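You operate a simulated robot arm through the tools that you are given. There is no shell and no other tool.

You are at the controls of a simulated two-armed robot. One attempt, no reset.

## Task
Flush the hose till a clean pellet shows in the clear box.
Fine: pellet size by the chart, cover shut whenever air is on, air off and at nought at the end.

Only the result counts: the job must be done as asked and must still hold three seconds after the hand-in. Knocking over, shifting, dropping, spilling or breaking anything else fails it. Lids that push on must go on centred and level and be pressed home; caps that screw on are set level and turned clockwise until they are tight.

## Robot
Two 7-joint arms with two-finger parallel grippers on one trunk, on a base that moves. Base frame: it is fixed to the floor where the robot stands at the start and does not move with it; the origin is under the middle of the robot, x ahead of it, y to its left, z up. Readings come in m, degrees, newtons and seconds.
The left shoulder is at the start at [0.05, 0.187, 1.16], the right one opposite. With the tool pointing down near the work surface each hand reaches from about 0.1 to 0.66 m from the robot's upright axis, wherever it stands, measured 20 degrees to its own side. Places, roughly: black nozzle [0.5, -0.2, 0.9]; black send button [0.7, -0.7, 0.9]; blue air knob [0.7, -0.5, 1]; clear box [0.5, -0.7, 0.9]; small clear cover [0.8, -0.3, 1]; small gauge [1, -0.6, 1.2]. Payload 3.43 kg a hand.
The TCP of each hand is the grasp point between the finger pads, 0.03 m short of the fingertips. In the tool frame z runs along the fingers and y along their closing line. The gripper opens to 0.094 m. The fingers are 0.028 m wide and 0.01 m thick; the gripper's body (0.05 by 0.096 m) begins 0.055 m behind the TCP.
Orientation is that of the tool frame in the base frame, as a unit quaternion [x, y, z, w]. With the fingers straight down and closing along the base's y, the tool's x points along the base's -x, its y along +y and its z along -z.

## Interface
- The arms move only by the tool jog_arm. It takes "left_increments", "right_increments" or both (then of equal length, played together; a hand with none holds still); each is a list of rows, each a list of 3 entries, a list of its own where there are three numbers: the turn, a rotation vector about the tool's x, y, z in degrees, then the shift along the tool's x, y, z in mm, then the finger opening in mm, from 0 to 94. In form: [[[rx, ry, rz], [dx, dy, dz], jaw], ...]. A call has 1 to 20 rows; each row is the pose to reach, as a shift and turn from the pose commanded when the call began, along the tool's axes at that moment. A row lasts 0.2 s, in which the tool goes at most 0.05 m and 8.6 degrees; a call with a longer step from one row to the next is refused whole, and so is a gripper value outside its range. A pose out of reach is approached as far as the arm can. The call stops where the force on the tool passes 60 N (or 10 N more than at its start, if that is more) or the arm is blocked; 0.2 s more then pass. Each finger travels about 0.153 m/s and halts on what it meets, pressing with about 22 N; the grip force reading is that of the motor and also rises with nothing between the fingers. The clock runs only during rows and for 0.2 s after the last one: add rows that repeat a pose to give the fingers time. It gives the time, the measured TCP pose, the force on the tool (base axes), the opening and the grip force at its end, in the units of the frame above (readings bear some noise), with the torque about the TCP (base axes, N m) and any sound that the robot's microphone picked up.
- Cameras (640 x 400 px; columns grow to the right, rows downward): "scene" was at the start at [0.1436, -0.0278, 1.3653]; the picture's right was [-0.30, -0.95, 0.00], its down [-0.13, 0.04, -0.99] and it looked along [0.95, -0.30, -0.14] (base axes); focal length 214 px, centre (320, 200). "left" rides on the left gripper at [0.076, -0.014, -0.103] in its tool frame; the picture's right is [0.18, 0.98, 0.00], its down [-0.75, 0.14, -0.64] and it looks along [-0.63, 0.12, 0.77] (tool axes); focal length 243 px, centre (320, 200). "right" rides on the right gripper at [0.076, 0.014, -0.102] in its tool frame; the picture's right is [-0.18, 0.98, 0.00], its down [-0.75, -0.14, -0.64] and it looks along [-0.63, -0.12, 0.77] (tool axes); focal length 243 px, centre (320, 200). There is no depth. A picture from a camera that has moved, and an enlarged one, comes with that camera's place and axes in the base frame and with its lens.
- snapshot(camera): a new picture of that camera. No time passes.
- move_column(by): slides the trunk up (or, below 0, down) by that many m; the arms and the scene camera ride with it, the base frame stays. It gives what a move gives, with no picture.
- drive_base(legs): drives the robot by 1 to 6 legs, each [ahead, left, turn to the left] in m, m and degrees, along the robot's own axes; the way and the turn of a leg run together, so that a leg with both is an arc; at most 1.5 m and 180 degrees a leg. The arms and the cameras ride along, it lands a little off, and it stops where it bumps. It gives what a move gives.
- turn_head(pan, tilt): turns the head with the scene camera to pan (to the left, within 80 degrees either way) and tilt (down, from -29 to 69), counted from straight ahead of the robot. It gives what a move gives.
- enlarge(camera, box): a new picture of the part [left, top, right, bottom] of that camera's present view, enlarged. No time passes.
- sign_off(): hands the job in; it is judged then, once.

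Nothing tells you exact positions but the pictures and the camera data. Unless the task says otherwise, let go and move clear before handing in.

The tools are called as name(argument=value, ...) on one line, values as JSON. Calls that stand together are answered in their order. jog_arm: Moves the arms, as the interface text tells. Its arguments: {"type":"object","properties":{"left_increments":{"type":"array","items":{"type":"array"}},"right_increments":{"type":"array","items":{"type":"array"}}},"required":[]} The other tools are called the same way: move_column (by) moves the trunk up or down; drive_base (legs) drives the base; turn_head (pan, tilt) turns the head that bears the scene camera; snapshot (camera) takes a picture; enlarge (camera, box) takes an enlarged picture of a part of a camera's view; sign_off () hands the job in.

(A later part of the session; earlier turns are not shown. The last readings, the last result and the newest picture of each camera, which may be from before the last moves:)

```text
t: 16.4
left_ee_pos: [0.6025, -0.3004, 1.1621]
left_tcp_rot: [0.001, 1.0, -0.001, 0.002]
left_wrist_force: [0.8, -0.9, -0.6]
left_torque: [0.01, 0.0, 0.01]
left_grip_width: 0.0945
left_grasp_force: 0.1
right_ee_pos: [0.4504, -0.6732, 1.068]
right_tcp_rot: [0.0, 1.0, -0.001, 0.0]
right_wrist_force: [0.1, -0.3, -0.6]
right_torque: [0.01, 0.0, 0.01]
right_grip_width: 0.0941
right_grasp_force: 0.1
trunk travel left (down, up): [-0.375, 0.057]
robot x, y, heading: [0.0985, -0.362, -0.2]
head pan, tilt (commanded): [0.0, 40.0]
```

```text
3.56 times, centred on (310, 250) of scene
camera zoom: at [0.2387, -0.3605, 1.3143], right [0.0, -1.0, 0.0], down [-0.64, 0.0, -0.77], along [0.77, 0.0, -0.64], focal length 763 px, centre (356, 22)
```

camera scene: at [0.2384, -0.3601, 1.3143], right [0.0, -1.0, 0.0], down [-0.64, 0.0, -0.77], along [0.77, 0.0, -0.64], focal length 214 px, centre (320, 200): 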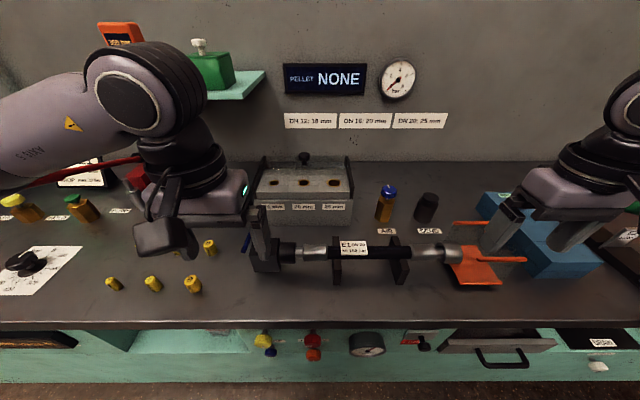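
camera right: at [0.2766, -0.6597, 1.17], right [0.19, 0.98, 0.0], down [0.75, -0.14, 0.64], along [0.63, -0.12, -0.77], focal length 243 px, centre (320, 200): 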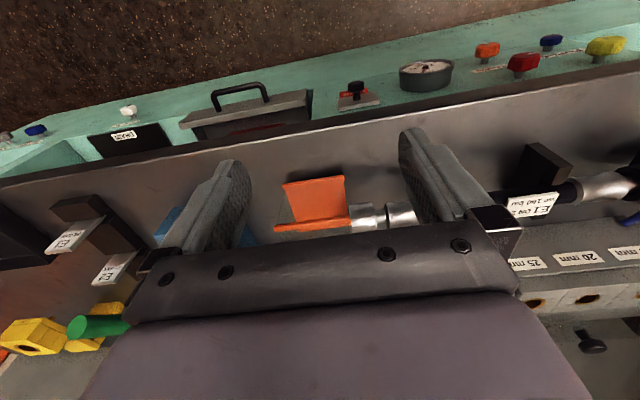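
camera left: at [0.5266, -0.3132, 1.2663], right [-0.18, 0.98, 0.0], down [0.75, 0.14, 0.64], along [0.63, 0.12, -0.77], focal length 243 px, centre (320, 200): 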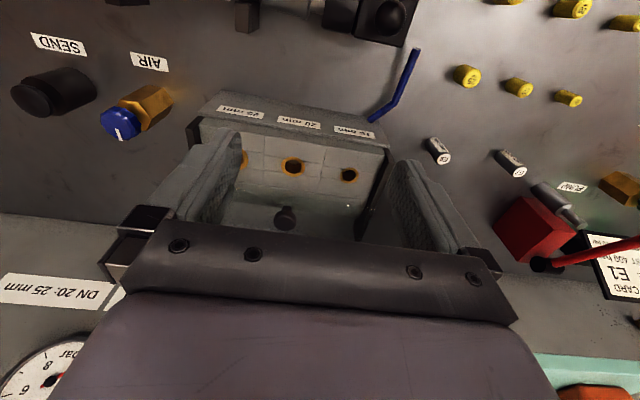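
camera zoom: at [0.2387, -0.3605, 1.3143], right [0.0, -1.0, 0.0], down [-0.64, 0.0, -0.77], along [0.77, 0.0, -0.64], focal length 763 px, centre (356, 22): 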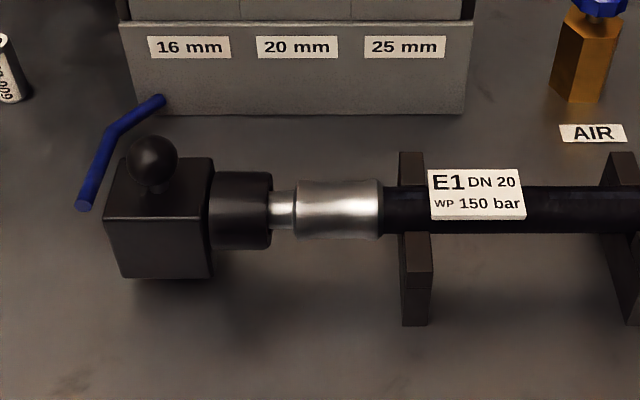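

The cover is a clear pane lying behind the bores with a knob, to be slid forward over them. Now I compare both hose ends from straight ahead to judge whether the nozzle is seated.

enlarge(camera="scene", box=[390, 210, 550, 300])

enlarge(camera="scene", box=[240, 225, 340, 285])

snapshot(camera="right")

enlarge(camera="right", box=[200, 80, 440, 250])

```text
4.00 times, centred on (470, 255) of scene
camera zoom: at [0.2387, -0.3605, 1.3143], right [0.0, -1.0, 0.0], down [-0.64, 0.0, -0.77], along [0.77, 0.0, -0.64], focal length 858 px, centre (-280, -20)
```

zoom: 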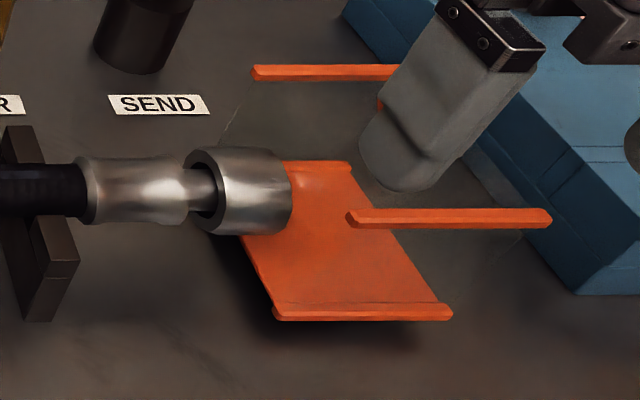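

```text
6.40 times, centred on (290, 255) of scene
camera zoom: at [0.2387, -0.3605, 1.3143], right [0.0, -1.0, 0.0], down [-0.64, 0.0, -0.77], along [0.77, 0.0, -0.64], focal length 1373 px, centre (512, -152)
```

zoom: 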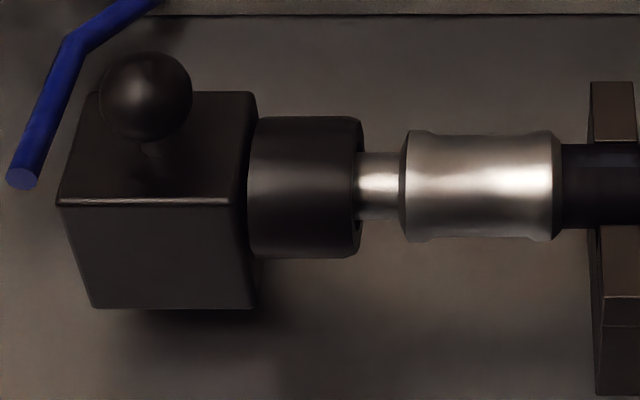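

```text
taken
camera right: at [0.3747, -0.6603, 1.1704], right [0.19, 0.98, 0.0], down [0.75, -0.14, 0.64], along [0.63, -0.12, -0.77], focal length 243 px, centre (320, 200)
```

right: 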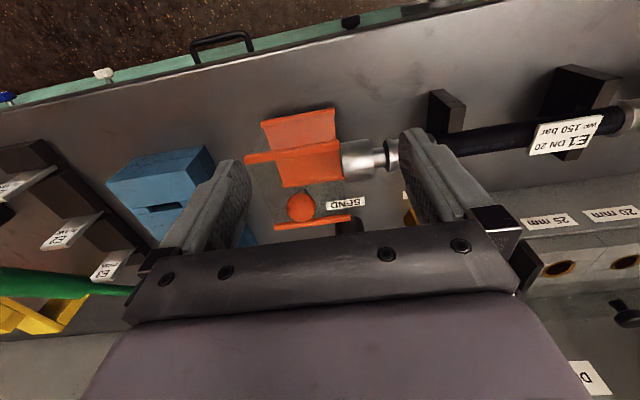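

```text
2.35 times, centred on (320, 165) of right
camera zoom: at [0.3747, -0.6603, 1.1704], right [0.19, 0.98, 0.0], down [0.75, -0.14, 0.64], along [0.63, -0.12, -0.77], focal length 571 px, centre (320, 282)
```

zoom: 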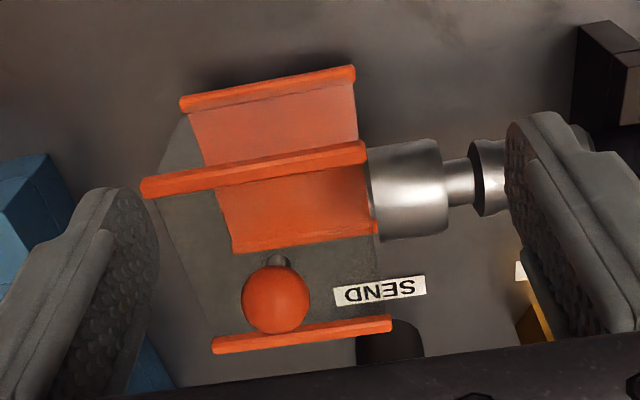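

I cannot tell yet whether the hose neck enters the black nozzle. I move the left hand away to the left and bring the right hand, yawed, to look at that joint from the hose side.

jog_arm(left_increments=[[[0, 0, 0], [26, 36, 0], 94], [[0, 0, 0], [52, 72, 0], 94], [[0, 0, 0], [78, 108, 0], 94], [[0, 0, 0], [104, 144, 0], 94], [[0, 0, 0], [130, 180, 0], 94], [[0, 0, 0], [156, 216, 0], 94], [[0, 0, 0], [182, 250, 0], 94]])

jog_arm(right_increments=[[[0, 0, -8], [-4, 30, 4], 94], [[0, 0, -16], [-8, 60, 8], 94], [[0, 0, -24], [-12, 91, 12], 94], [[0, 0, -32], [-16, 121, 16], 94], [[0, 0, -40], [-20, 151, 20], 94], [[0, 0, -48], [-24, 182, 24], 94], [[0, 0, -56], [-28, 212, 28], 94], [[0, 0, -63], [-31, 242, 31], 94], [[0, 0, -70], [-34, 272, 34], 94], [[0, 0, -70], [-37, 303, 38], 94]])

snapshot(camera="right")

snapshot(camera="scene")

```text
t: 18.0
left_ee_pos: [0.4158, -0.0463, 1.1589]
left_tcp_rot: [0.001, 1.0, -0.002, 0.001]
left_wrist_force: [0.1, 1.1, -0.1]
left_torque: [-0.01, 0.0, -0.02]
left_grip_width: 0.0936
left_grasp_force: 0.0
right_ee_pos: [0.4503, -0.6737, 1.0686]
right_tcp_rot: [0.002, 1.0, 0.0, 0.0]
right_wrist_force: [0.1, 1.0, 0.5]
right_torque: [-0.01, -0.03, -0.01]
right_grip_width: 0.0943
right_grasp_force: 0.0
trunk travel left (down, up): [-0.375, 0.057]
robot x, y, heading: [0.094, -0.3617, 0.1]
head pan, tilt (commanded): [0.0, 40.0]
```

```text
t: 20.2
left_ee_pos: [0.4158, -0.0474, 1.1607]
left_tcp_rot: [0.0, 1.0, -0.001, 0.001]
left_wrist_force: [-0.3, -0.1, -0.1]
left_torque: [0.0, 0.02, 0.0]
left_grip_width: 0.094
left_grasp_force: 0.0
right_ee_pos: [0.4609, -0.4815, 1.0451]
right_tcp_rot: [-0.573, 0.82, 0.0, 0.001]
right_wrist_force: [-0.5, -0.9, 0.5]
right_torque: [0.03, 0.01, -0.01]
right_grip_width: 0.094
right_grasp_force: 0.1
right hand out of reach, approached as far as the arm can: row 7, 8, 9, 10
trunk travel left (down, up): [-0.375, 0.057]
robot x, y, heading: [0.1003, -0.3597, -0.0]
head pan, tilt (commanded): [0.0, 40.0]
```

```text
taken
camera right: at [0.422, -0.5475, 1.1464], right [-0.86, 0.51, 0.0], down [0.39, 0.66, 0.64], along [0.33, 0.55, -0.77], focal length 243 px, centre (320, 200)
```

right: 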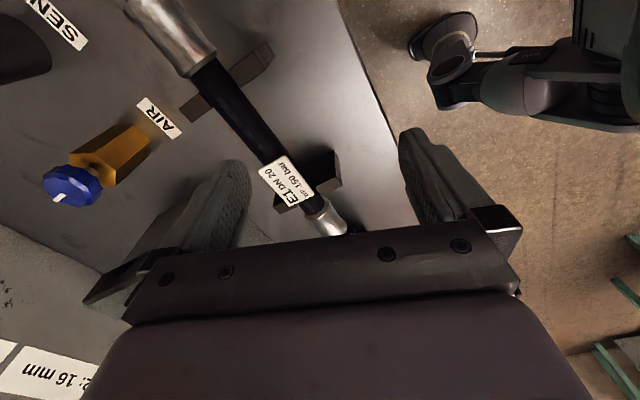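

```text
taken
camera scene: at [0.2384, -0.36, 1.3144], right [0.0, -1.0, 0.0], down [-0.64, 0.0, -0.77], along [0.77, 0.0, -0.64], focal length 214 px, centre (320, 200)
```

scene: 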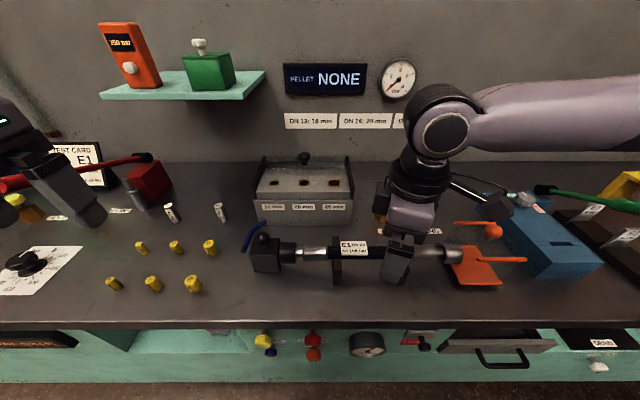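

The hand reached its limit of yaw there, with the nozzle just hidden behind the gripper body. I pitch the hand by 24 degrees to bring the joint into view.

jog_arm(right_increments=[[[0, -8, 0], [0, 0, 0], 94], [[0, -16, 0], [0, 0, 0], 94], [[0, -24, 0], [0, 0, 0], 94]])

snapshot(camera="right")

enlarge(camera="right", box=[240, 80, 440, 230])

```text
t: 21.0
left_ee_pos: [0.4168, -0.0474, 1.1607]
left_tcp_rot: [0.0, 1.0, -0.002, 0.001]
left_wrist_force: [-0.1, -1.0, -0.4]
left_torque: [0.01, -0.01, -0.02]
left_grip_width: 0.0941
left_grasp_force: 0.1
right_ee_pos: [0.461, -0.478, 1.0409]
right_tcp_rot: [-0.56, 0.802, 0.119, 0.172]
right_wrist_force: [0.0, -0.5, -0.2]
right_torque: [-0.01, 0.01, 0.0]
right_grip_width: 0.0941
right_grasp_force: 0.0
trunk travel left (down, up): [-0.375, 0.057]
robot x, y, heading: [0.1019, -0.3617, 0.1]
head pan, tilt (commanded): [0.0, 40.0]
```

```text
taken
camera right: at [0.4084, -0.5785, 1.1046], right [-0.87, 0.5, 0.07], down [0.28, 0.35, 0.89], along [0.42, 0.79, -0.44], focal length 243 px, centre (320, 200)
```

right: 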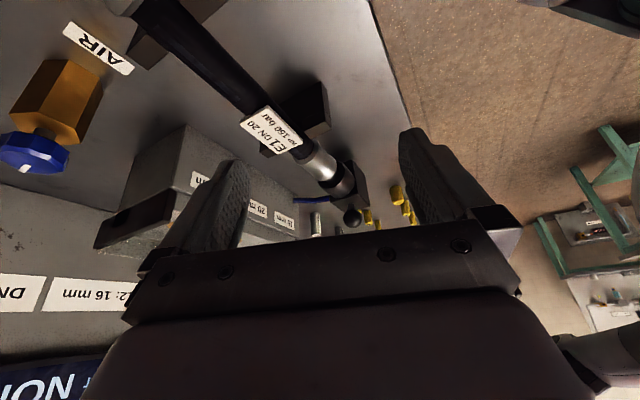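

```text
2.67 times, centred on (340, 155) of right
camera zoom: at [0.4084, -0.5785, 1.1046], right [-0.87, 0.5, 0.07], down [0.28, 0.35, 0.89], along [0.42, 0.79, -0.44], focal length 647 px, centre (267, 320)
```

zoom: 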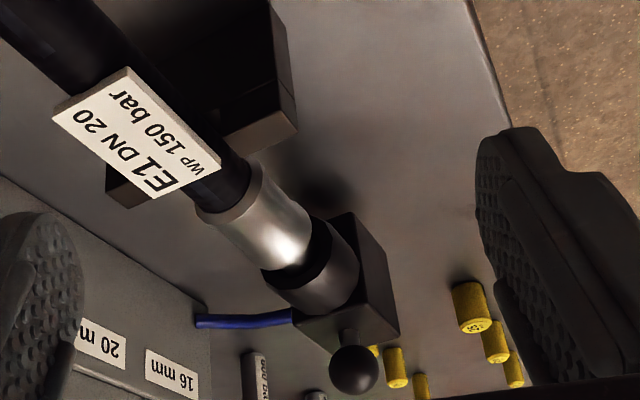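

The joint looks like a socket with the hose neck in it, but a gentle test will tell. I next zoom on the pellets and nozzle in the scene view to fix their places.

enlarge(camera="scene", box=[90, 220, 250, 310])

snapshot(camera="left")

enlarge(camera="left", box=[160, 80, 420, 250])

```text
4.00 times, centred on (170, 265) of scene
camera zoom: at [0.2382, -0.3604, 1.3144], right [0.0, -1.0, 0.0], down [-0.64, 0.0, -0.77], along [0.77, 0.0, -0.64], focal length 858 px, centre (920, -60)
```

zoom: 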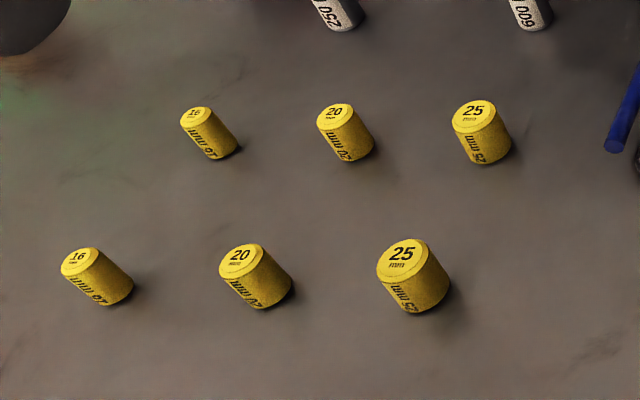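

```text
taken
camera left: at [0.341, -0.0616, 1.2633], right [-0.18, 0.98, 0.0], down [0.75, 0.14, 0.64], along [0.63, 0.12, -0.77], focal length 243 px, centre (320, 200)
```

left: 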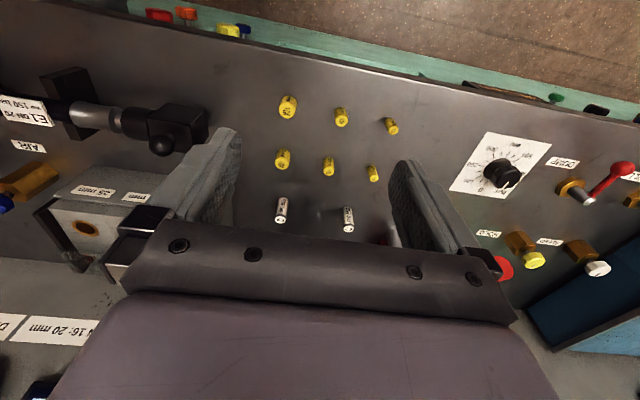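

```text
2.35 times, centred on (290, 165) of left
camera zoom: at [0.341, -0.0616, 1.2633], right [-0.18, 0.98, 0.0], down [0.75, 0.14, 0.64], along [0.63, 0.12, -0.77], focal length 571 px, centre (391, 282)
```

zoom: 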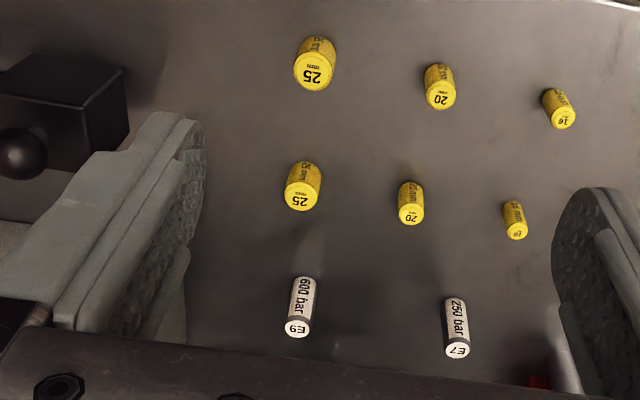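

The 25 mm pellets stand at about (0.480, -0.086) and (0.574, -0.087), tops near z 0.90. I bring the right hand back upright, then reposition the base so that the right hand can reach the chambers straight ahead.

jog_arm(right_increments=[[[0, 8, 0], [0, 0, 0], 94], [[0, 16, 0], [0, 0, 0], 94], [[0, 24, 0], [0, 0, 0], 94]])

jog_arm(right_increments=[[[0, 0, 8], [0, 0, -15], 94], [[0, 0, 16], [0, 0, -30], 94], [[0, 0, 24], [0, 0, -45], 94], [[0, 0, 32], [0, 0, -60], 94], [[0, 0, 40], [0, 0, -75], 94], [[0, 0, 48], [0, 0, -90], 94], [[0, 0, 56], [0, 0, -105], 94], [[0, 0, 63], [0, 0, -120], 94], [[0, 0, 70], [0, 0, -130], 94]])

drive_base(legs=[[0, 0.1, 0], [0.03, 0, 0]])

snapshot(camera="scene")

```text
t: 21.8
left_ee_pos: [0.418, -0.0458, 1.1599]
left_tcp_rot: [0.001, 1.0, -0.001, 0.0]
left_wrist_force: [-0.2, 0.5, -0.2]
left_torque: [0.0, 0.01, -0.02]
left_grip_width: 0.094
left_grasp_force: 0.1
right_ee_pos: [0.4582, -0.4818, 1.0419]
right_tcp_rot: [-0.572, 0.82, 0.0, 0.0]
right_wrist_force: [-0.2, -0.3, 0.2]
right_torque: [0.0, 0.03, -0.02]
right_grip_width: 0.094
right_grasp_force: 0.1
trunk travel left (down, up): [-0.375, 0.057]
robot x, y, heading: [0.0979, -0.3627, -0.0]
head pan, tilt (commanded): [0.0, 40.0]
```

```text
t: 23.8
left_ee_pos: [0.4173, -0.0486, 1.1596]
left_tcp_rot: [0.0, 1.0, -0.001, 0.001]
left_wrist_force: [-0.6, -0.5, -0.4]
left_torque: [-0.03, -0.01, 0.05]
left_grip_width: 0.0938
left_grasp_force: 0.0
right_ee_pos: [0.4696, -0.4947, 1.1711]
right_tcp_rot: [-0.026, 1.0, 0.001, 0.001]
right_wrist_force: [1.1, -0.8, -0.3]
right_torque: [-0.01, 0.03, 0.0]
right_grip_width: 0.0941
right_grasp_force: 0.0
right hand out of reach, approached as far as the arm can: row 3, 4, 5, 6, 7, 8, 9
trunk travel left (down, up): [-0.375, 0.057]
robot x, y, heading: [0.0979, -0.3609, -0.1]
head pan, tilt (commanded): [0.0, 40.0]
```

```text
t: 25.9
left_ee_pos: [0.4394, 0.0541, 1.159]
left_tcp_rot: [0.0, 1.0, -0.002, 0.0]
left_wrist_force: [-0.4, -0.3, -0.6]
left_torque: [0.0, 0.0, 0.03]
left_grip_width: 0.094
left_grasp_force: 0.0
right_ee_pos: [0.4901, -0.3941, 1.1711]
right_tcp_rot: [-0.027, 1.0, 0.001, 0.0]
right_wrist_force: [-0.4, 0.4, -0.6]
right_torque: [0.0, 0.0, -0.02]
right_grip_width: 0.0939
right_grasp_force: 0.2
trunk travel left (down, up): [-0.375, 0.057]
robot x, y, heading: [0.1218, -0.2588, -0.1]
head pan, tilt (commanded): [0.0, 40.0]
stopped in leg 2: the robot was blocked; the commanded pose is now the measured one
```

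```text
taken
camera scene: at [0.26, -0.2583, 1.3145], right [0.0, -1.0, 0.0], down [-0.64, 0.0, -0.77], along [0.77, 0.0, -0.64], focal length 214 px, centre (320, 200)
```

scene: 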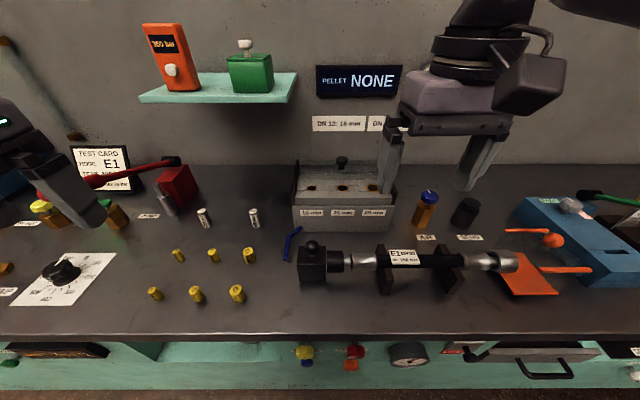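

The base touched the bench at x 0.122, so I back off by 1 cm. Then I check that nothing has shifted and look at the nozzle ball in detail.

drive_base(legs=[[-0.01, 0, 0]])

snapshot(camera="right")

enlarge(camera="scene", box=[260, 150, 420, 250])

enlarge(camera="scene", box=[270, 215, 390, 295])

```text
t: 26.7
left_ee_pos: [0.4294, 0.0531, 1.1599]
left_tcp_rot: [0.0, 1.0, -0.001, 0.0]
left_wrist_force: [0.1, 0.5, 0.7]
left_torque: [0.01, -0.01, 0.01]
left_grip_width: 0.0938
left_grasp_force: 0.0
right_ee_pos: [0.4819, -0.3937, 1.1708]
right_tcp_rot: [-0.027, 1.0, 0.0, 0.0]
right_wrist_force: [-0.3, -0.5, 0.2]
right_torque: [0.0, -0.03, 0.0]
right_grip_width: 0.0941
right_grasp_force: 0.0
trunk travel left (down, up): [-0.375, 0.057]
robot x, y, heading: [0.1149, -0.2609, -0.0]
head pan, tilt (commanded): [0.0, 40.0]
```

```text
taken
camera right: at [0.4045, -0.3835, 1.2734], right [0.13, 0.99, 0.0], down [0.76, -0.1, 0.64], along [0.64, -0.08, -0.77], focal length 243 px, centre (320, 200)
```

right: 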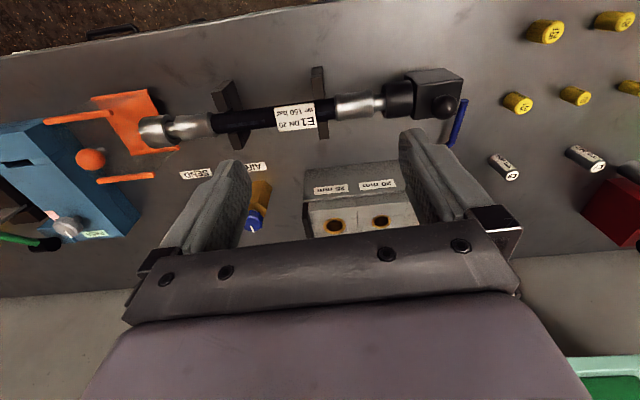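

```text
4.00 times, centred on (340, 200) of scene
camera zoom: at [0.2507, -0.2582, 1.3144], right [0.0, -1.0, 0.0], down [-0.64, 0.0, -0.77], along [0.77, 0.0, -0.64], focal length 858 px, centre (240, 200)
```

zoom: 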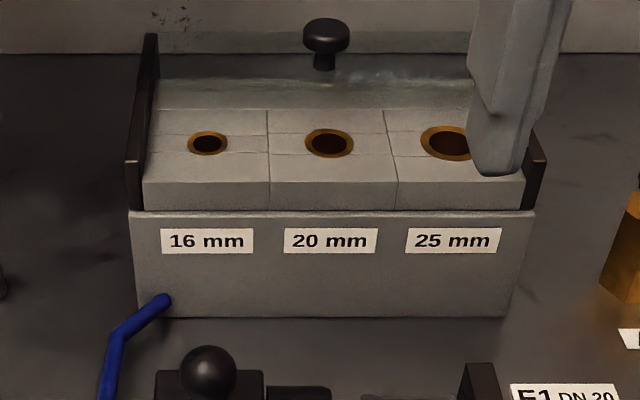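

```text
5.00 times, centred on (330, 255) of scene
camera zoom: at [0.2507, -0.2582, 1.3144], right [0.0, -1.0, 0.0], down [-0.64, 0.0, -0.77], along [0.77, 0.0, -0.64], focal length 1072 px, centre (270, -75)
```

zoom: 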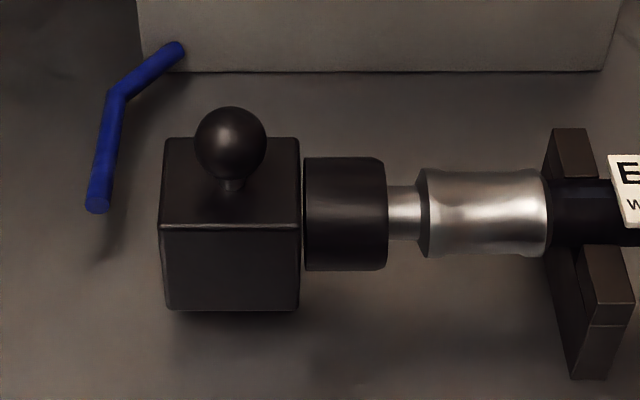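

Nothing has shifted, and the nozzle ball is at about (0.532, -0.2415, 0.960). I bring the right hand above it for a gentle test whether the nozzle is seated on the hose.

jog_arm(right_increments=[[[0, 0, 0.6], [-10, 30, 20], 70], [[0, 0, 1.2], [-22, 60, 44], 70], [[0, 0, 1.9], [-34, 90, 67], 70], [[0, 0, 2.5], [-46, 120, 89], 70], [[0, 0, 3.1], [-58, 149, 111], 70]])

snapshot(camera="right")

snapshot(camera="scene")

```text
t: 27.9
left_ee_pos: [0.4312, 0.0548, 1.1595]
left_tcp_rot: [0.001, 1.0, -0.001, 0.001]
left_wrist_force: [0.2, 0.0, -0.1]
left_torque: [0.0, -0.03, 0.01]
left_grip_width: 0.0938
left_grasp_force: 0.0
right_ee_pos: [0.5064, -0.3937, 1.1236]
right_tcp_rot: [-0.014, 1.0, 0.002, 0.0]
right_wrist_force: [0.3, -0.4, 0.6]
right_torque: [-0.02, 0.0, -0.01]
right_grip_width: 0.0702
right_grasp_force: 0.1
right hand out of reach, approached as far as the arm can: row 1, 2, 3, 4, 5
trunk travel left (down, up): [-0.375, 0.057]
robot x, y, heading: [0.1141, -0.2589, -0.3]
head pan, tilt (commanded): [0.0, 40.0]
```

```text
taken
camera right: at [0.4283, -0.3827, 1.2262], right [0.16, 0.99, 0.0], down [0.76, -0.12, 0.64], along [0.63, -0.1, -0.77], focal length 243 px, centre (320, 200)
```

right: 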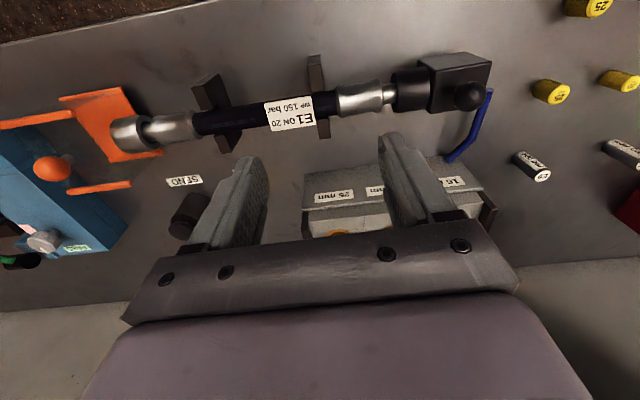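

```text
taken
camera scene: at [0.2513, -0.2582, 1.3144], right [0.0, -1.0, 0.0], down [-0.64, 0.0, -0.77], along [0.77, 0.0, -0.64], focal length 214 px, centre (320, 200)
```

scene: 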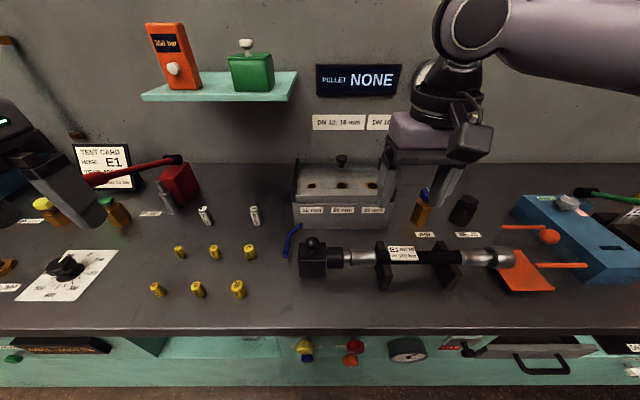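

The right arm cannot reach inward past about y -0.39 from here, so pellets and nozzle are work for the left hand with the base further right. I drive the base right to about y = -0.5.

drive_base(legs=[[0, -0.24, 0.3]])

snapshot(camera="scene")

snapshot(camera="left")

```text
t: 30.6
left_ee_pos: [0.4297, -0.1842, 1.1599]
left_tcp_rot: [0.002, 1.0, -0.001, 0.001]
left_wrist_force: [-0.1, -0.6, 0.1]
left_torque: [0.07, -0.02, 0.02]
left_grip_width: 0.094
left_grasp_force: 0.1
right_ee_pos: [0.504, -0.634, 1.1236]
right_tcp_rot: [-0.012, 1.0, 0.0, 0.0]
right_wrist_force: [-0.4, -0.3, -0.1]
right_torque: [0.0, 0.02, 0.02]
right_grip_width: 0.0699
right_grasp_force: 0.1
trunk travel left (down, up): [-0.375, 0.057]
robot x, y, heading: [0.1125, -0.4955, -0.4]
head pan, tilt (commanded): [0.0, 40.0]
```

```text
taken
camera scene: at [0.2503, -0.4964, 1.3144], right [-0.01, -1.0, 0.0], down [-0.64, 0.0, -0.77], along [0.77, 0.0, -0.64], focal length 214 px, centre (320, 200)
```

scene: 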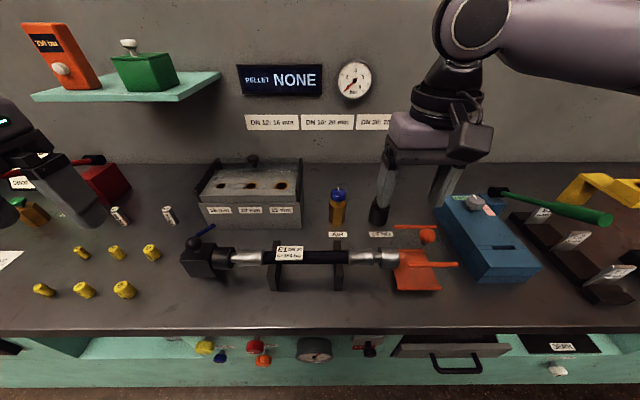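

```text
taken
camera left: at [0.3543, -0.198, 1.263], right [-0.18, 0.98, 0.0], down [0.75, 0.14, 0.64], along [0.63, 0.11, -0.77], focal length 243 px, centre (320, 200)
```

left: 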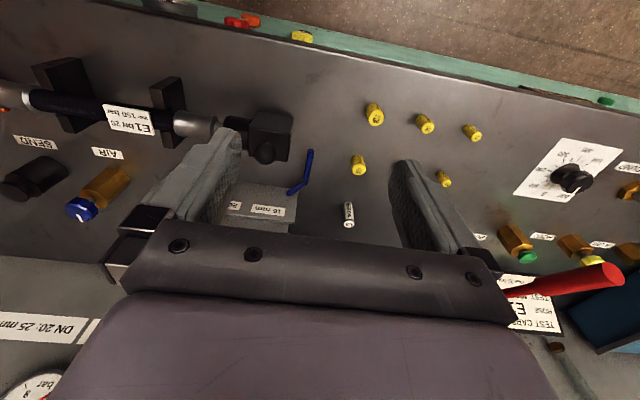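

Base is at y -0.496; the gauge and display are in view. I move the left hand above the nozzle ball.

jog_arm(left_increments=[[[0, 0, 0], [-26, -14, 25], 70], [[0, 0, 0], [-52, -28, 50], 70], [[0, 0, 0], [-78, -42, 75], 70], [[0, 0, 0], [-102, -57, 100], 70]])

snapshot(camera="left")

enlarge(camera="scene", box=[160, 210, 300, 300])

```text
t: 31.6
left_ee_pos: [0.5351, -0.2421, 1.0587]
left_tcp_rot: [0.001, 1.0, -0.002, 0.0]
left_wrist_force: [0.1, 0.0, -1.2]
left_torque: [0.04, 0.02, -0.02]
left_grip_width: 0.07
left_grasp_force: 0.0
right_ee_pos: [0.5049, -0.634, 1.124]
right_tcp_rot: [-0.012, 1.0, 0.001, -0.001]
right_wrist_force: [-0.1, -0.6, -0.9]
right_torque: [-0.04, -0.01, 0.0]
right_grip_width: 0.0698
right_grasp_force: 0.1
trunk travel left (down, up): [-0.375, 0.057]
robot x, y, heading: [0.1075, -0.4951, -0.3]
head pan, tilt (commanded): [0.0, 40.0]
```

```text
taken
camera left: at [0.4589, -0.2564, 1.1625], right [-0.18, 0.98, 0.0], down [0.75, 0.14, 0.64], along [0.63, 0.11, -0.77], focal length 243 px, centre (320, 200)
```

left: 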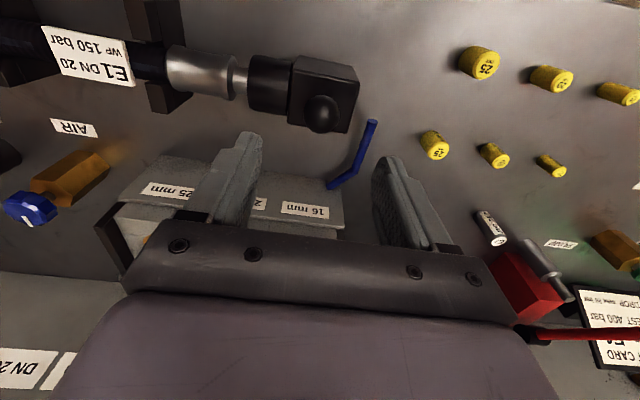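

```text
4.44 times, centred on (230, 255) of scene
camera zoom: at [0.2508, -0.4964, 1.3143], right [-0.01, -1.0, 0.0], down [-0.64, 0.0, -0.77], along [0.77, 0.0, -0.64], focal length 953 px, centre (720, -44)
```

zoom: 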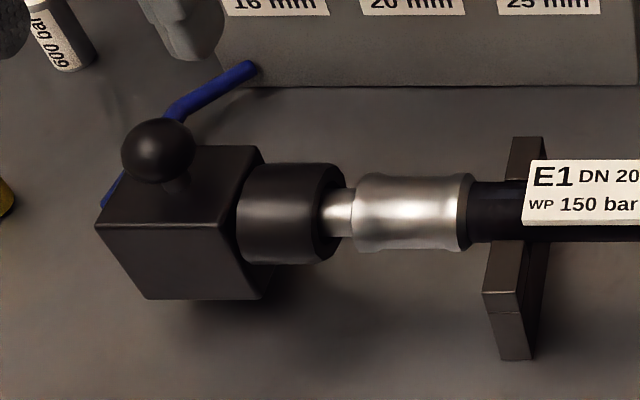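

I zoom in further on the joint between hose neck and nozzle.

enlarge(camera="scene", box=[205, 235, 275, 275])

enlarge(camera="scene", box=[360, 235, 430, 275])

enlarge(camera="left", box=[160, 30, 400, 150])

```text
9.14 times, centred on (240, 255) of scene
camera zoom: at [0.2508, -0.4964, 1.3143], right [-0.01, -1.0, 0.0], down [-0.64, 0.0, -0.77], along [0.77, 0.0, -0.64], focal length 1961 px, centre (1051, -303)
```

zoom: 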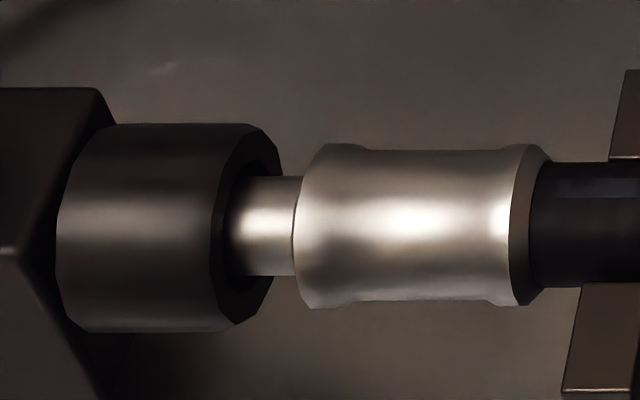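

```text
9.14 times, centred on (395, 255) of scene
camera zoom: at [0.2508, -0.4964, 1.3143], right [-0.01, -1.0, 0.0], down [-0.64, 0.0, -0.77], along [0.77, 0.0, -0.64], focal length 1961 px, centre (-366, -303)
```

zoom: 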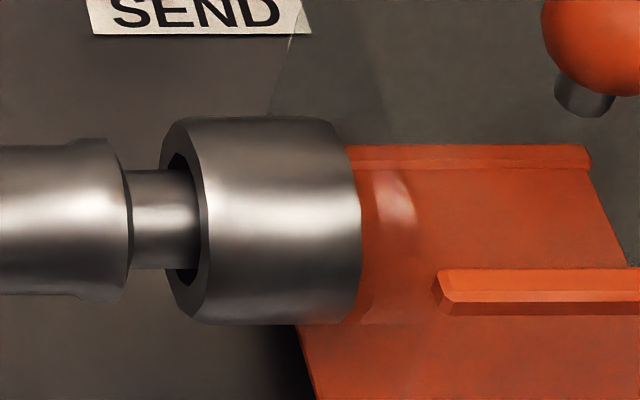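

```text
2.67 times, centred on (280, 90) of left
camera zoom: at [0.4589, -0.2564, 1.1625], right [-0.18, 0.98, 0.0], down [0.75, 0.14, 0.64], along [0.63, 0.11, -0.77], focal length 647 px, centre (427, 493)
```

zoom: 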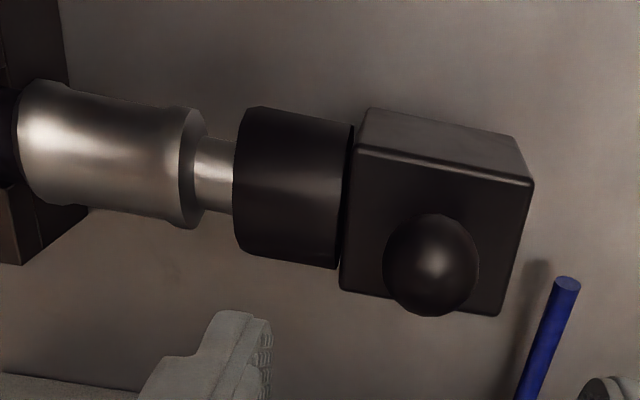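

Both hose necks enter their sockets to the same depth, which suggests the nozzle is on. I lower the left hand around the ball with the fingers open to feel gently whether it moves toward the hose.

jog_arm(left_increments=[[[0, 0, 0], [0, 0, 30], 60], [[0, 0, 0], [0, 0, 60], 54], [[0, 0, 0], [0, 0, 84], 50], [[0, 0, 0], [0, 0, 84], 50]])

enlarge(camera="scene", box=[160, 210, 300, 300])

snapshot(camera="left")

```text
t: 32.6
left_ee_pos: [0.5327, -0.2455, 0.9733]
left_tcp_rot: [0.002, 1.0, -0.002, 0.0]
left_wrist_force: [-0.2, 0.0, 1.2]
left_torque: [0.07, -0.02, -0.02]
left_grip_width: 0.0501
left_grasp_force: 0.0
right_ee_pos: [0.5039, -0.6331, 1.1242]
right_tcp_rot: [-0.012, 1.0, 0.001, 0.0]
right_wrist_force: [-0.1, 0.0, 0.2]
right_torque: [-0.03, 0.03, 0.0]
right_grip_width: 0.0701
right_grasp_force: 0.0
trunk travel left (down, up): [-0.375, 0.057]
robot x, y, heading: [0.1098, -0.4918, -0.4]
head pan, tilt (commanded): [0.0, 40.0]
```

```text
4.44 times, centred on (230, 255) of scene
camera zoom: at [0.2503, -0.4962, 1.3144], right [-0.01, -1.0, 0.0], down [-0.64, 0.0, -0.77], along [0.77, 0.0, -0.64], focal length 953 px, centre (720, -44)
```

zoom: 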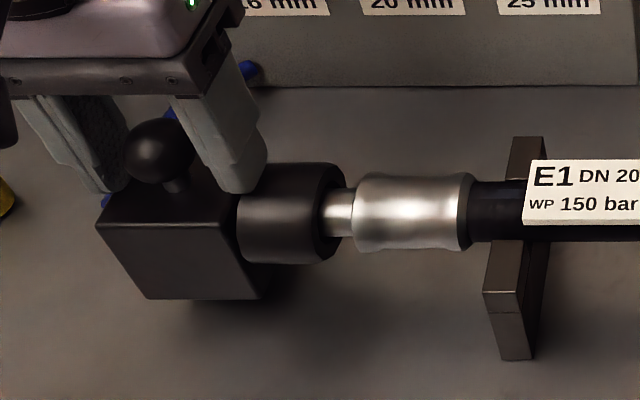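

```text
taken
camera left: at [0.4563, -0.2587, 1.0769], right [-0.18, 0.98, 0.0], down [0.75, 0.14, 0.64], along [0.63, 0.11, -0.77], focal length 243 px, centre (320, 200)
```

left: 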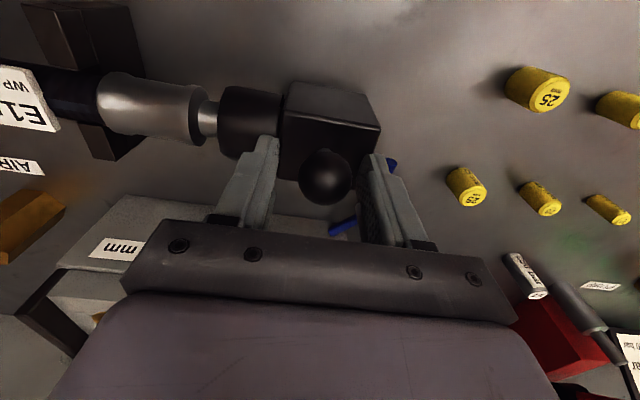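

The ball sits between the open fingers. I edge the hand toward the hose in small steps and watch the force.

jog_arm(left_increments=[[[0, 0, 0], [0, -3, 0], 50], [[0, 0, 0], [0, -6, 0], 50], [[0, 0, 0], [0, -7, 0], 50], [[0, 0, 0], [0, -8, 0], 50]])

jog_arm(left_increments=[[[0, 0, 0], [0, -1, 0], 50], [[0, 0, 0], [0, -2, 0], 50]])

jog_arm(left_increments=[[[0, 0, 0], [0, -1, 0], 50], [[0, 0, 0], [0, -2, 0], 50]])

enlarge(camera="scene", box=[160, 210, 300, 300])

```text
t: 33.6
left_ee_pos: [0.5315, -0.251, 0.9769]
left_tcp_rot: [0.002, 1.0, -0.002, 0.001]
left_wrist_force: [0.0, 0.0, 0.7]
left_torque: [0.01, 0.0, 0.02]
left_grip_width: 0.0499
left_grasp_force: 0.2
right_ee_pos: [0.503, -0.6339, 1.1244]
right_tcp_rot: [-0.012, 1.0, 0.001, 0.0]
right_wrist_force: [0.1, -0.1, -0.7]
right_torque: [0.0, -0.01, -0.03]
right_grip_width: 0.07
right_grasp_force: 0.0
trunk travel left (down, up): [-0.375, 0.057]
robot x, y, heading: [0.1084, -0.4993, -0.1]
head pan, tilt (commanded): [0.0, 40.0]
```

```text
t: 34.2
left_ee_pos: [0.5319, -0.2524, 0.9756]
left_tcp_rot: [0.001, 1.0, -0.002, -0.001]
left_wrist_force: [0.3, -0.1, -0.2]
left_torque: [0.02, -0.01, 0.01]
left_grip_width: 0.0501
left_grasp_force: 0.1
right_ee_pos: [0.503, -0.6323, 1.1233]
right_tcp_rot: [-0.012, 1.0, 0.001, 0.0]
right_wrist_force: [0.3, 0.2, -0.8]
right_torque: [0.0, 0.0, 0.03]
right_grip_width: 0.0701
right_grasp_force: 0.0
trunk travel left (down, up): [-0.375, 0.057]
robot x, y, heading: [0.1086, -0.4951, -0.3]
head pan, tilt (commanded): [0.0, 40.0]
```

```text
t: 34.8
left_ee_pos: [0.5315, -0.254, 0.9765]
left_tcp_rot: [0.002, 1.0, -0.001, 0.0]
left_wrist_force: [-0.7, 2.3, 0.2]
left_torque: [0.01, 0.05, -0.02]
left_grip_width: 0.0517
left_grasp_force: 1.7
right_ee_pos: [0.5025, -0.6328, 1.1242]
right_tcp_rot: [-0.012, 1.0, 0.002, 0.001]
right_wrist_force: [-0.2, 0.1, -0.1]
right_torque: [0.02, 0.01, -0.02]
right_grip_width: 0.0698
right_grasp_force: 0.1
trunk travel left (down, up): [-0.375, 0.057]
robot x, y, heading: [0.1086, -0.4926, -0.2]
head pan, tilt (commanded): [0.0, 40.0]
```

```text
4.44 times, centred on (230, 255) of scene
camera zoom: at [0.2502, -0.4957, 1.3144], right [-0.01, -1.0, 0.0], down [-0.64, 0.0, -0.77], along [0.77, 0.0, -0.64], focal length 953 px, centre (720, -44)
```

zoom: 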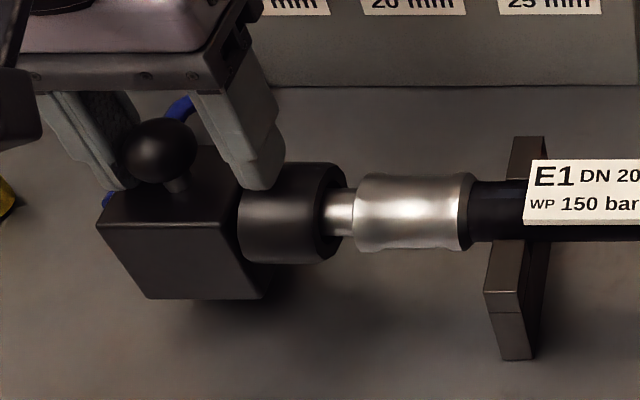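

Contact is felt at about 2 N with the finger yielding a little. I close the fingers on the ball so that I can feel its movement both ways.

jog_arm(left_increments=[[[0, 0, 0], [0, 5, 0], 50], [[0, 0, 0], [0, 10, 0], 40], [[0, 0, 0], [0, 12, 0], 34], [[0, 0, 0], [0, 12, 0], 28], [[0, 0, 0], [0, 12, 0], 24], [[0, 0, 0], [0, 12, 0], 24]])

enlarge(camera="scene", box=[160, 210, 300, 300])

```text
t: 36.2
left_ee_pos: [0.5325, -0.2428, 0.9765]
left_tcp_rot: [0.002, 1.0, -0.002, 0.002]
left_wrist_force: [1.0, 0.4, 0.1]
left_torque: [-0.08, 0.03, 0.0]
left_grip_width: 0.0288
left_grasp_force: 45.0
right_ee_pos: [0.5029, -0.6334, 1.1236]
right_tcp_rot: [-0.012, 1.0, 0.001, -0.001]
right_wrist_force: [0.5, 0.2, -0.9]
right_torque: [0.02, -0.02, -0.03]
right_grip_width: 0.0699
right_grasp_force: 0.0
trunk travel left (down, up): [-0.375, 0.057]
robot x, y, heading: [0.1096, -0.4932, -0.4]
head pan, tilt (commanded): [0.0, 40.0]
```

```text
4.44 times, centred on (230, 255) of scene
camera zoom: at [0.2505, -0.4962, 1.3143], right [-0.01, -1.0, 0.0], down [-0.64, 0.0, -0.77], along [0.77, 0.0, -0.64], focal length 953 px, centre (720, -44)
```

zoom: 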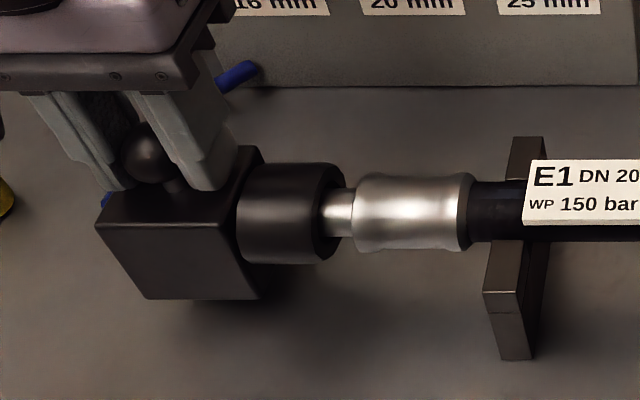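

The ball is gripped (29 mm). I push 3 mm toward the hose and read the force.

jog_arm(left_increments=[[[0, 0, 0], [0, -1, 0], 24], [[0, 0, 0], [0, -2, 0], 24], [[0, 0, 0], [0, -3, 0], 24]])

enlarge(camera="scene", box=[205, 235, 275, 275])

```text
t: 37.0
left_ee_pos: [0.5328, -0.2442, 0.977]
left_tcp_rot: [-0.001, 1.0, 0.0, 0.001]
left_wrist_force: [-0.3, 12.9, 5.5]
left_torque: [0.1, 0.04, -0.24]
left_grip_width: 0.0292
left_grasp_force: 44.9
right_ee_pos: [0.5039, -0.6323, 1.1242]
right_tcp_rot: [-0.012, 1.0, 0.001, 0.0]
right_wrist_force: [0.6, 0.3, -0.2]
right_torque: [-0.02, 0.01, 0.0]
right_grip_width: 0.07
right_grasp_force: 0.0
trunk travel left (down, up): [-0.375, 0.057]
robot x, y, heading: [0.1104, -0.4967, -0.4]
head pan, tilt (commanded): [0.0, 40.0]
```

```text
9.14 times, centred on (240, 255) of scene
camera zoom: at [0.2498, -0.4946, 1.3145], right [-0.01, -1.0, 0.0], down [-0.64, 0.0, -0.77], along [0.77, 0.0, -0.64], focal length 1961 px, centre (1051, -303)
```

zoom: 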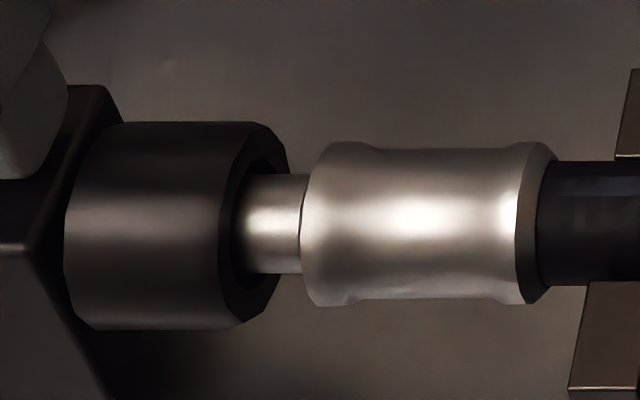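

Force rises to 13 N without visible movement. I press a little harder to make sure it is home.

jog_arm(left_increments=[[[0, 0, 0], [0, -1, 0], 24], [[0, 0, 0], [0, -2, 0], 24], [[0, 0, 0], [0, -3, 0], 24]])

enlarge(camera="scene", box=[205, 235, 275, 275])

```text
t: 37.8
left_ee_pos: [0.532, -0.2441, 0.9764]
left_tcp_rot: [0.0, 1.0, 0.001, 0.0]
left_wrist_force: [-8.0, 28.3, 4.4]
left_torque: [0.16, -1.05, -0.02]
left_grip_width: 0.0293
left_grasp_force: 45.3
right_ee_pos: [0.5018, -0.63, 1.1252]
right_tcp_rot: [-0.013, 1.0, -0.001, 0.001]
right_wrist_force: [-0.1, -0.1, -0.2]
right_torque: [0.01, 0.03, 0.04]
right_grip_width: 0.0698
right_grasp_force: 0.0
trunk travel left (down, up): [-0.375, 0.057]
robot x, y, heading: [0.1093, -0.4928, -0.5]
head pan, tilt (commanded): [0.0, 40.0]
```

```text
9.14 times, centred on (240, 255) of scene
camera zoom: at [0.2489, -0.4929, 1.3146], right [-0.01, -1.0, 0.0], down [-0.64, 0.0, -0.77], along [0.77, -0.01, -0.64], focal length 1961 px, centre (1051, -303)
```

zoom: 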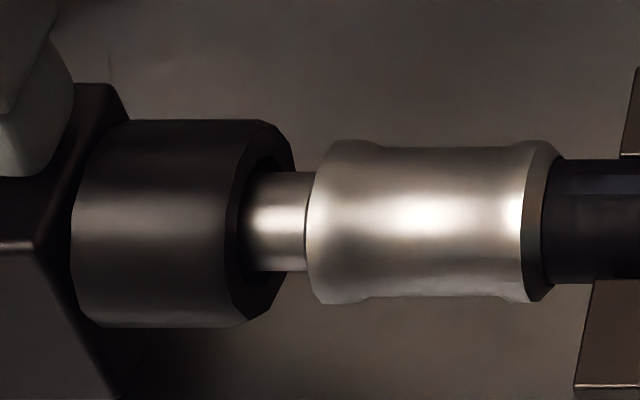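

The nozzle does not move under 28 N; it is home on the hose. I relax the push, open the fingers and lift clear.

jog_arm(left_increments=[[[0, 0, 0], [0, 3, 0], 24], [[0, 0, 0], [0, 6, 0], 24], [[0, 0, 0], [0, 6, 0], 40], [[0, 0, 0], [0, 6, 0], 56], [[0, 0, 0], [0, 6, 0], 56]])

jog_arm(left_increments=[[[0, 0, 0], [0, 0, -40], 56], [[0, 0, 0], [0, 0, -85], 70], [[0, 0, 0], [0, 0, -100], 70]])

snapshot(camera="scene")

```text
t: 39.0
left_ee_pos: [0.5324, -0.2444, 0.9763]
left_tcp_rot: [0.002, 1.0, -0.002, 0.001]
left_wrist_force: [-0.1, -0.5, 0.0]
left_torque: [0.0, 0.02, 0.02]
left_grip_width: 0.0559
left_grasp_force: 0.0
right_ee_pos: [0.5028, -0.6332, 1.1222]
right_tcp_rot: [-0.013, 1.0, 0.0, 0.0]
right_wrist_force: [1.1, 0.3, 0.1]
right_torque: [-0.01, -0.01, 0.02]
right_grip_width: 0.0697
right_grasp_force: 0.0
trunk travel left (down, up): [-0.375, 0.057]
robot x, y, heading: [0.1105, -0.4958, -0.3]
head pan, tilt (commanded): [0.0, 40.0]
```

```text
t: 39.8
left_ee_pos: [0.5315, -0.2432, 1.077]
left_tcp_rot: [0.001, 1.0, -0.003, 0.0]
left_wrist_force: [0.8, 0.1, -0.3]
left_torque: [-0.04, 0.01, 0.0]
left_grip_width: 0.0701
left_grasp_force: 0.0
right_ee_pos: [0.5026, -0.6328, 1.1234]
right_tcp_rot: [-0.012, 1.0, 0.001, -0.001]
right_wrist_force: [0.7, -0.1, -0.5]
right_torque: [-0.02, -0.01, 0.01]
right_grip_width: 0.0701
right_grasp_force: 0.0
trunk travel left (down, up): [-0.375, 0.057]
robot x, y, heading: [0.1094, -0.4962, -0.3]
head pan, tilt (commanded): [0.0, 40.0]
```

```text
taken
camera scene: at [0.2502, -0.4962, 1.3143], right [-0.01, -1.0, 0.0], down [-0.64, 0.0, -0.77], along [0.77, 0.0, -0.64], focal length 214 px, centre (320, 200)
```

scene: 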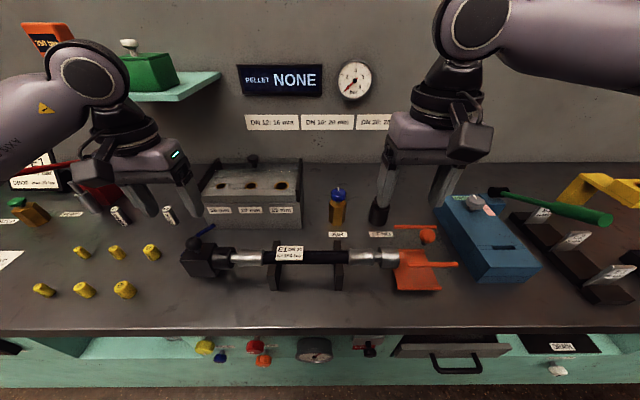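

Everything looks undisturbed, and the display still reads NONE. I move the left hand above the nearer 25 mm pellet with the jaws open and check its place with the hand camera.

jog_arm(left_increments=[[[0, 0, 0], [13, 40, 10], 70], [[0, 0, 0], [26, 80, 25], 60], [[0, 0, 0], [39, 120, 40], 60], [[0, 0, 0], [52, 158, 57], 60], [[0, 0, 0], [52, 158, 57], 60]])

enlarge(camera="left", box=[200, 0, 440, 150])

enlarge(camera="scene", box=[60, 220, 220, 320])

```text
t: 41.0
left_ee_pos: [0.4808, -0.0844, 1.0187]
left_tcp_rot: [0.002, 1.0, -0.002, 0.001]
left_wrist_force: [-0.7, 0.2, -0.2]
left_torque: [-0.01, 0.01, -0.03]
left_grip_width: 0.06
left_grasp_force: 0.0
right_ee_pos: [0.5033, -0.6323, 1.1227]
right_tcp_rot: [-0.012, 1.0, 0.001, -0.001]
right_wrist_force: [0.0, 0.0, -0.3]
right_torque: [0.02, -0.01, 0.05]
right_grip_width: 0.0697
right_grasp_force: 0.1
trunk travel left (down, up): [-0.375, 0.057]
robot x, y, heading: [0.107, -0.4959, -0.5]
head pan, tilt (commanded): [0.0, 40.0]
```

```text
2.67 times, centred on (320, 75) of left
camera zoom: at [0.4059, -0.0983, 1.1215], right [-0.18, 0.98, 0.0], down [0.75, 0.14, 0.64], along [0.63, 0.11, -0.77], focal length 647 px, centre (320, 533)
```

zoom: 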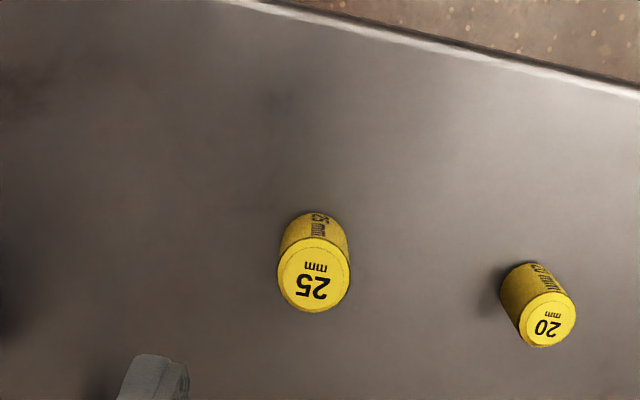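

```text
4.00 times, centred on (140, 270) of scene
camera zoom: at [0.2505, -0.4963, 1.3143], right [-0.01, -1.0, 0.0], down [-0.64, 0.0, -0.77], along [0.77, 0.0, -0.64], focal length 858 px, centre (1040, -80)
```

zoom: 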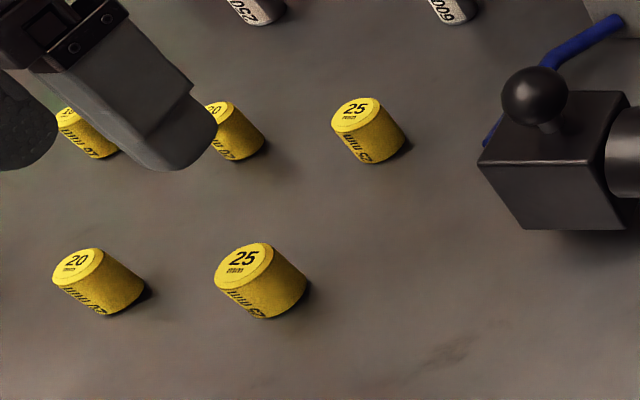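

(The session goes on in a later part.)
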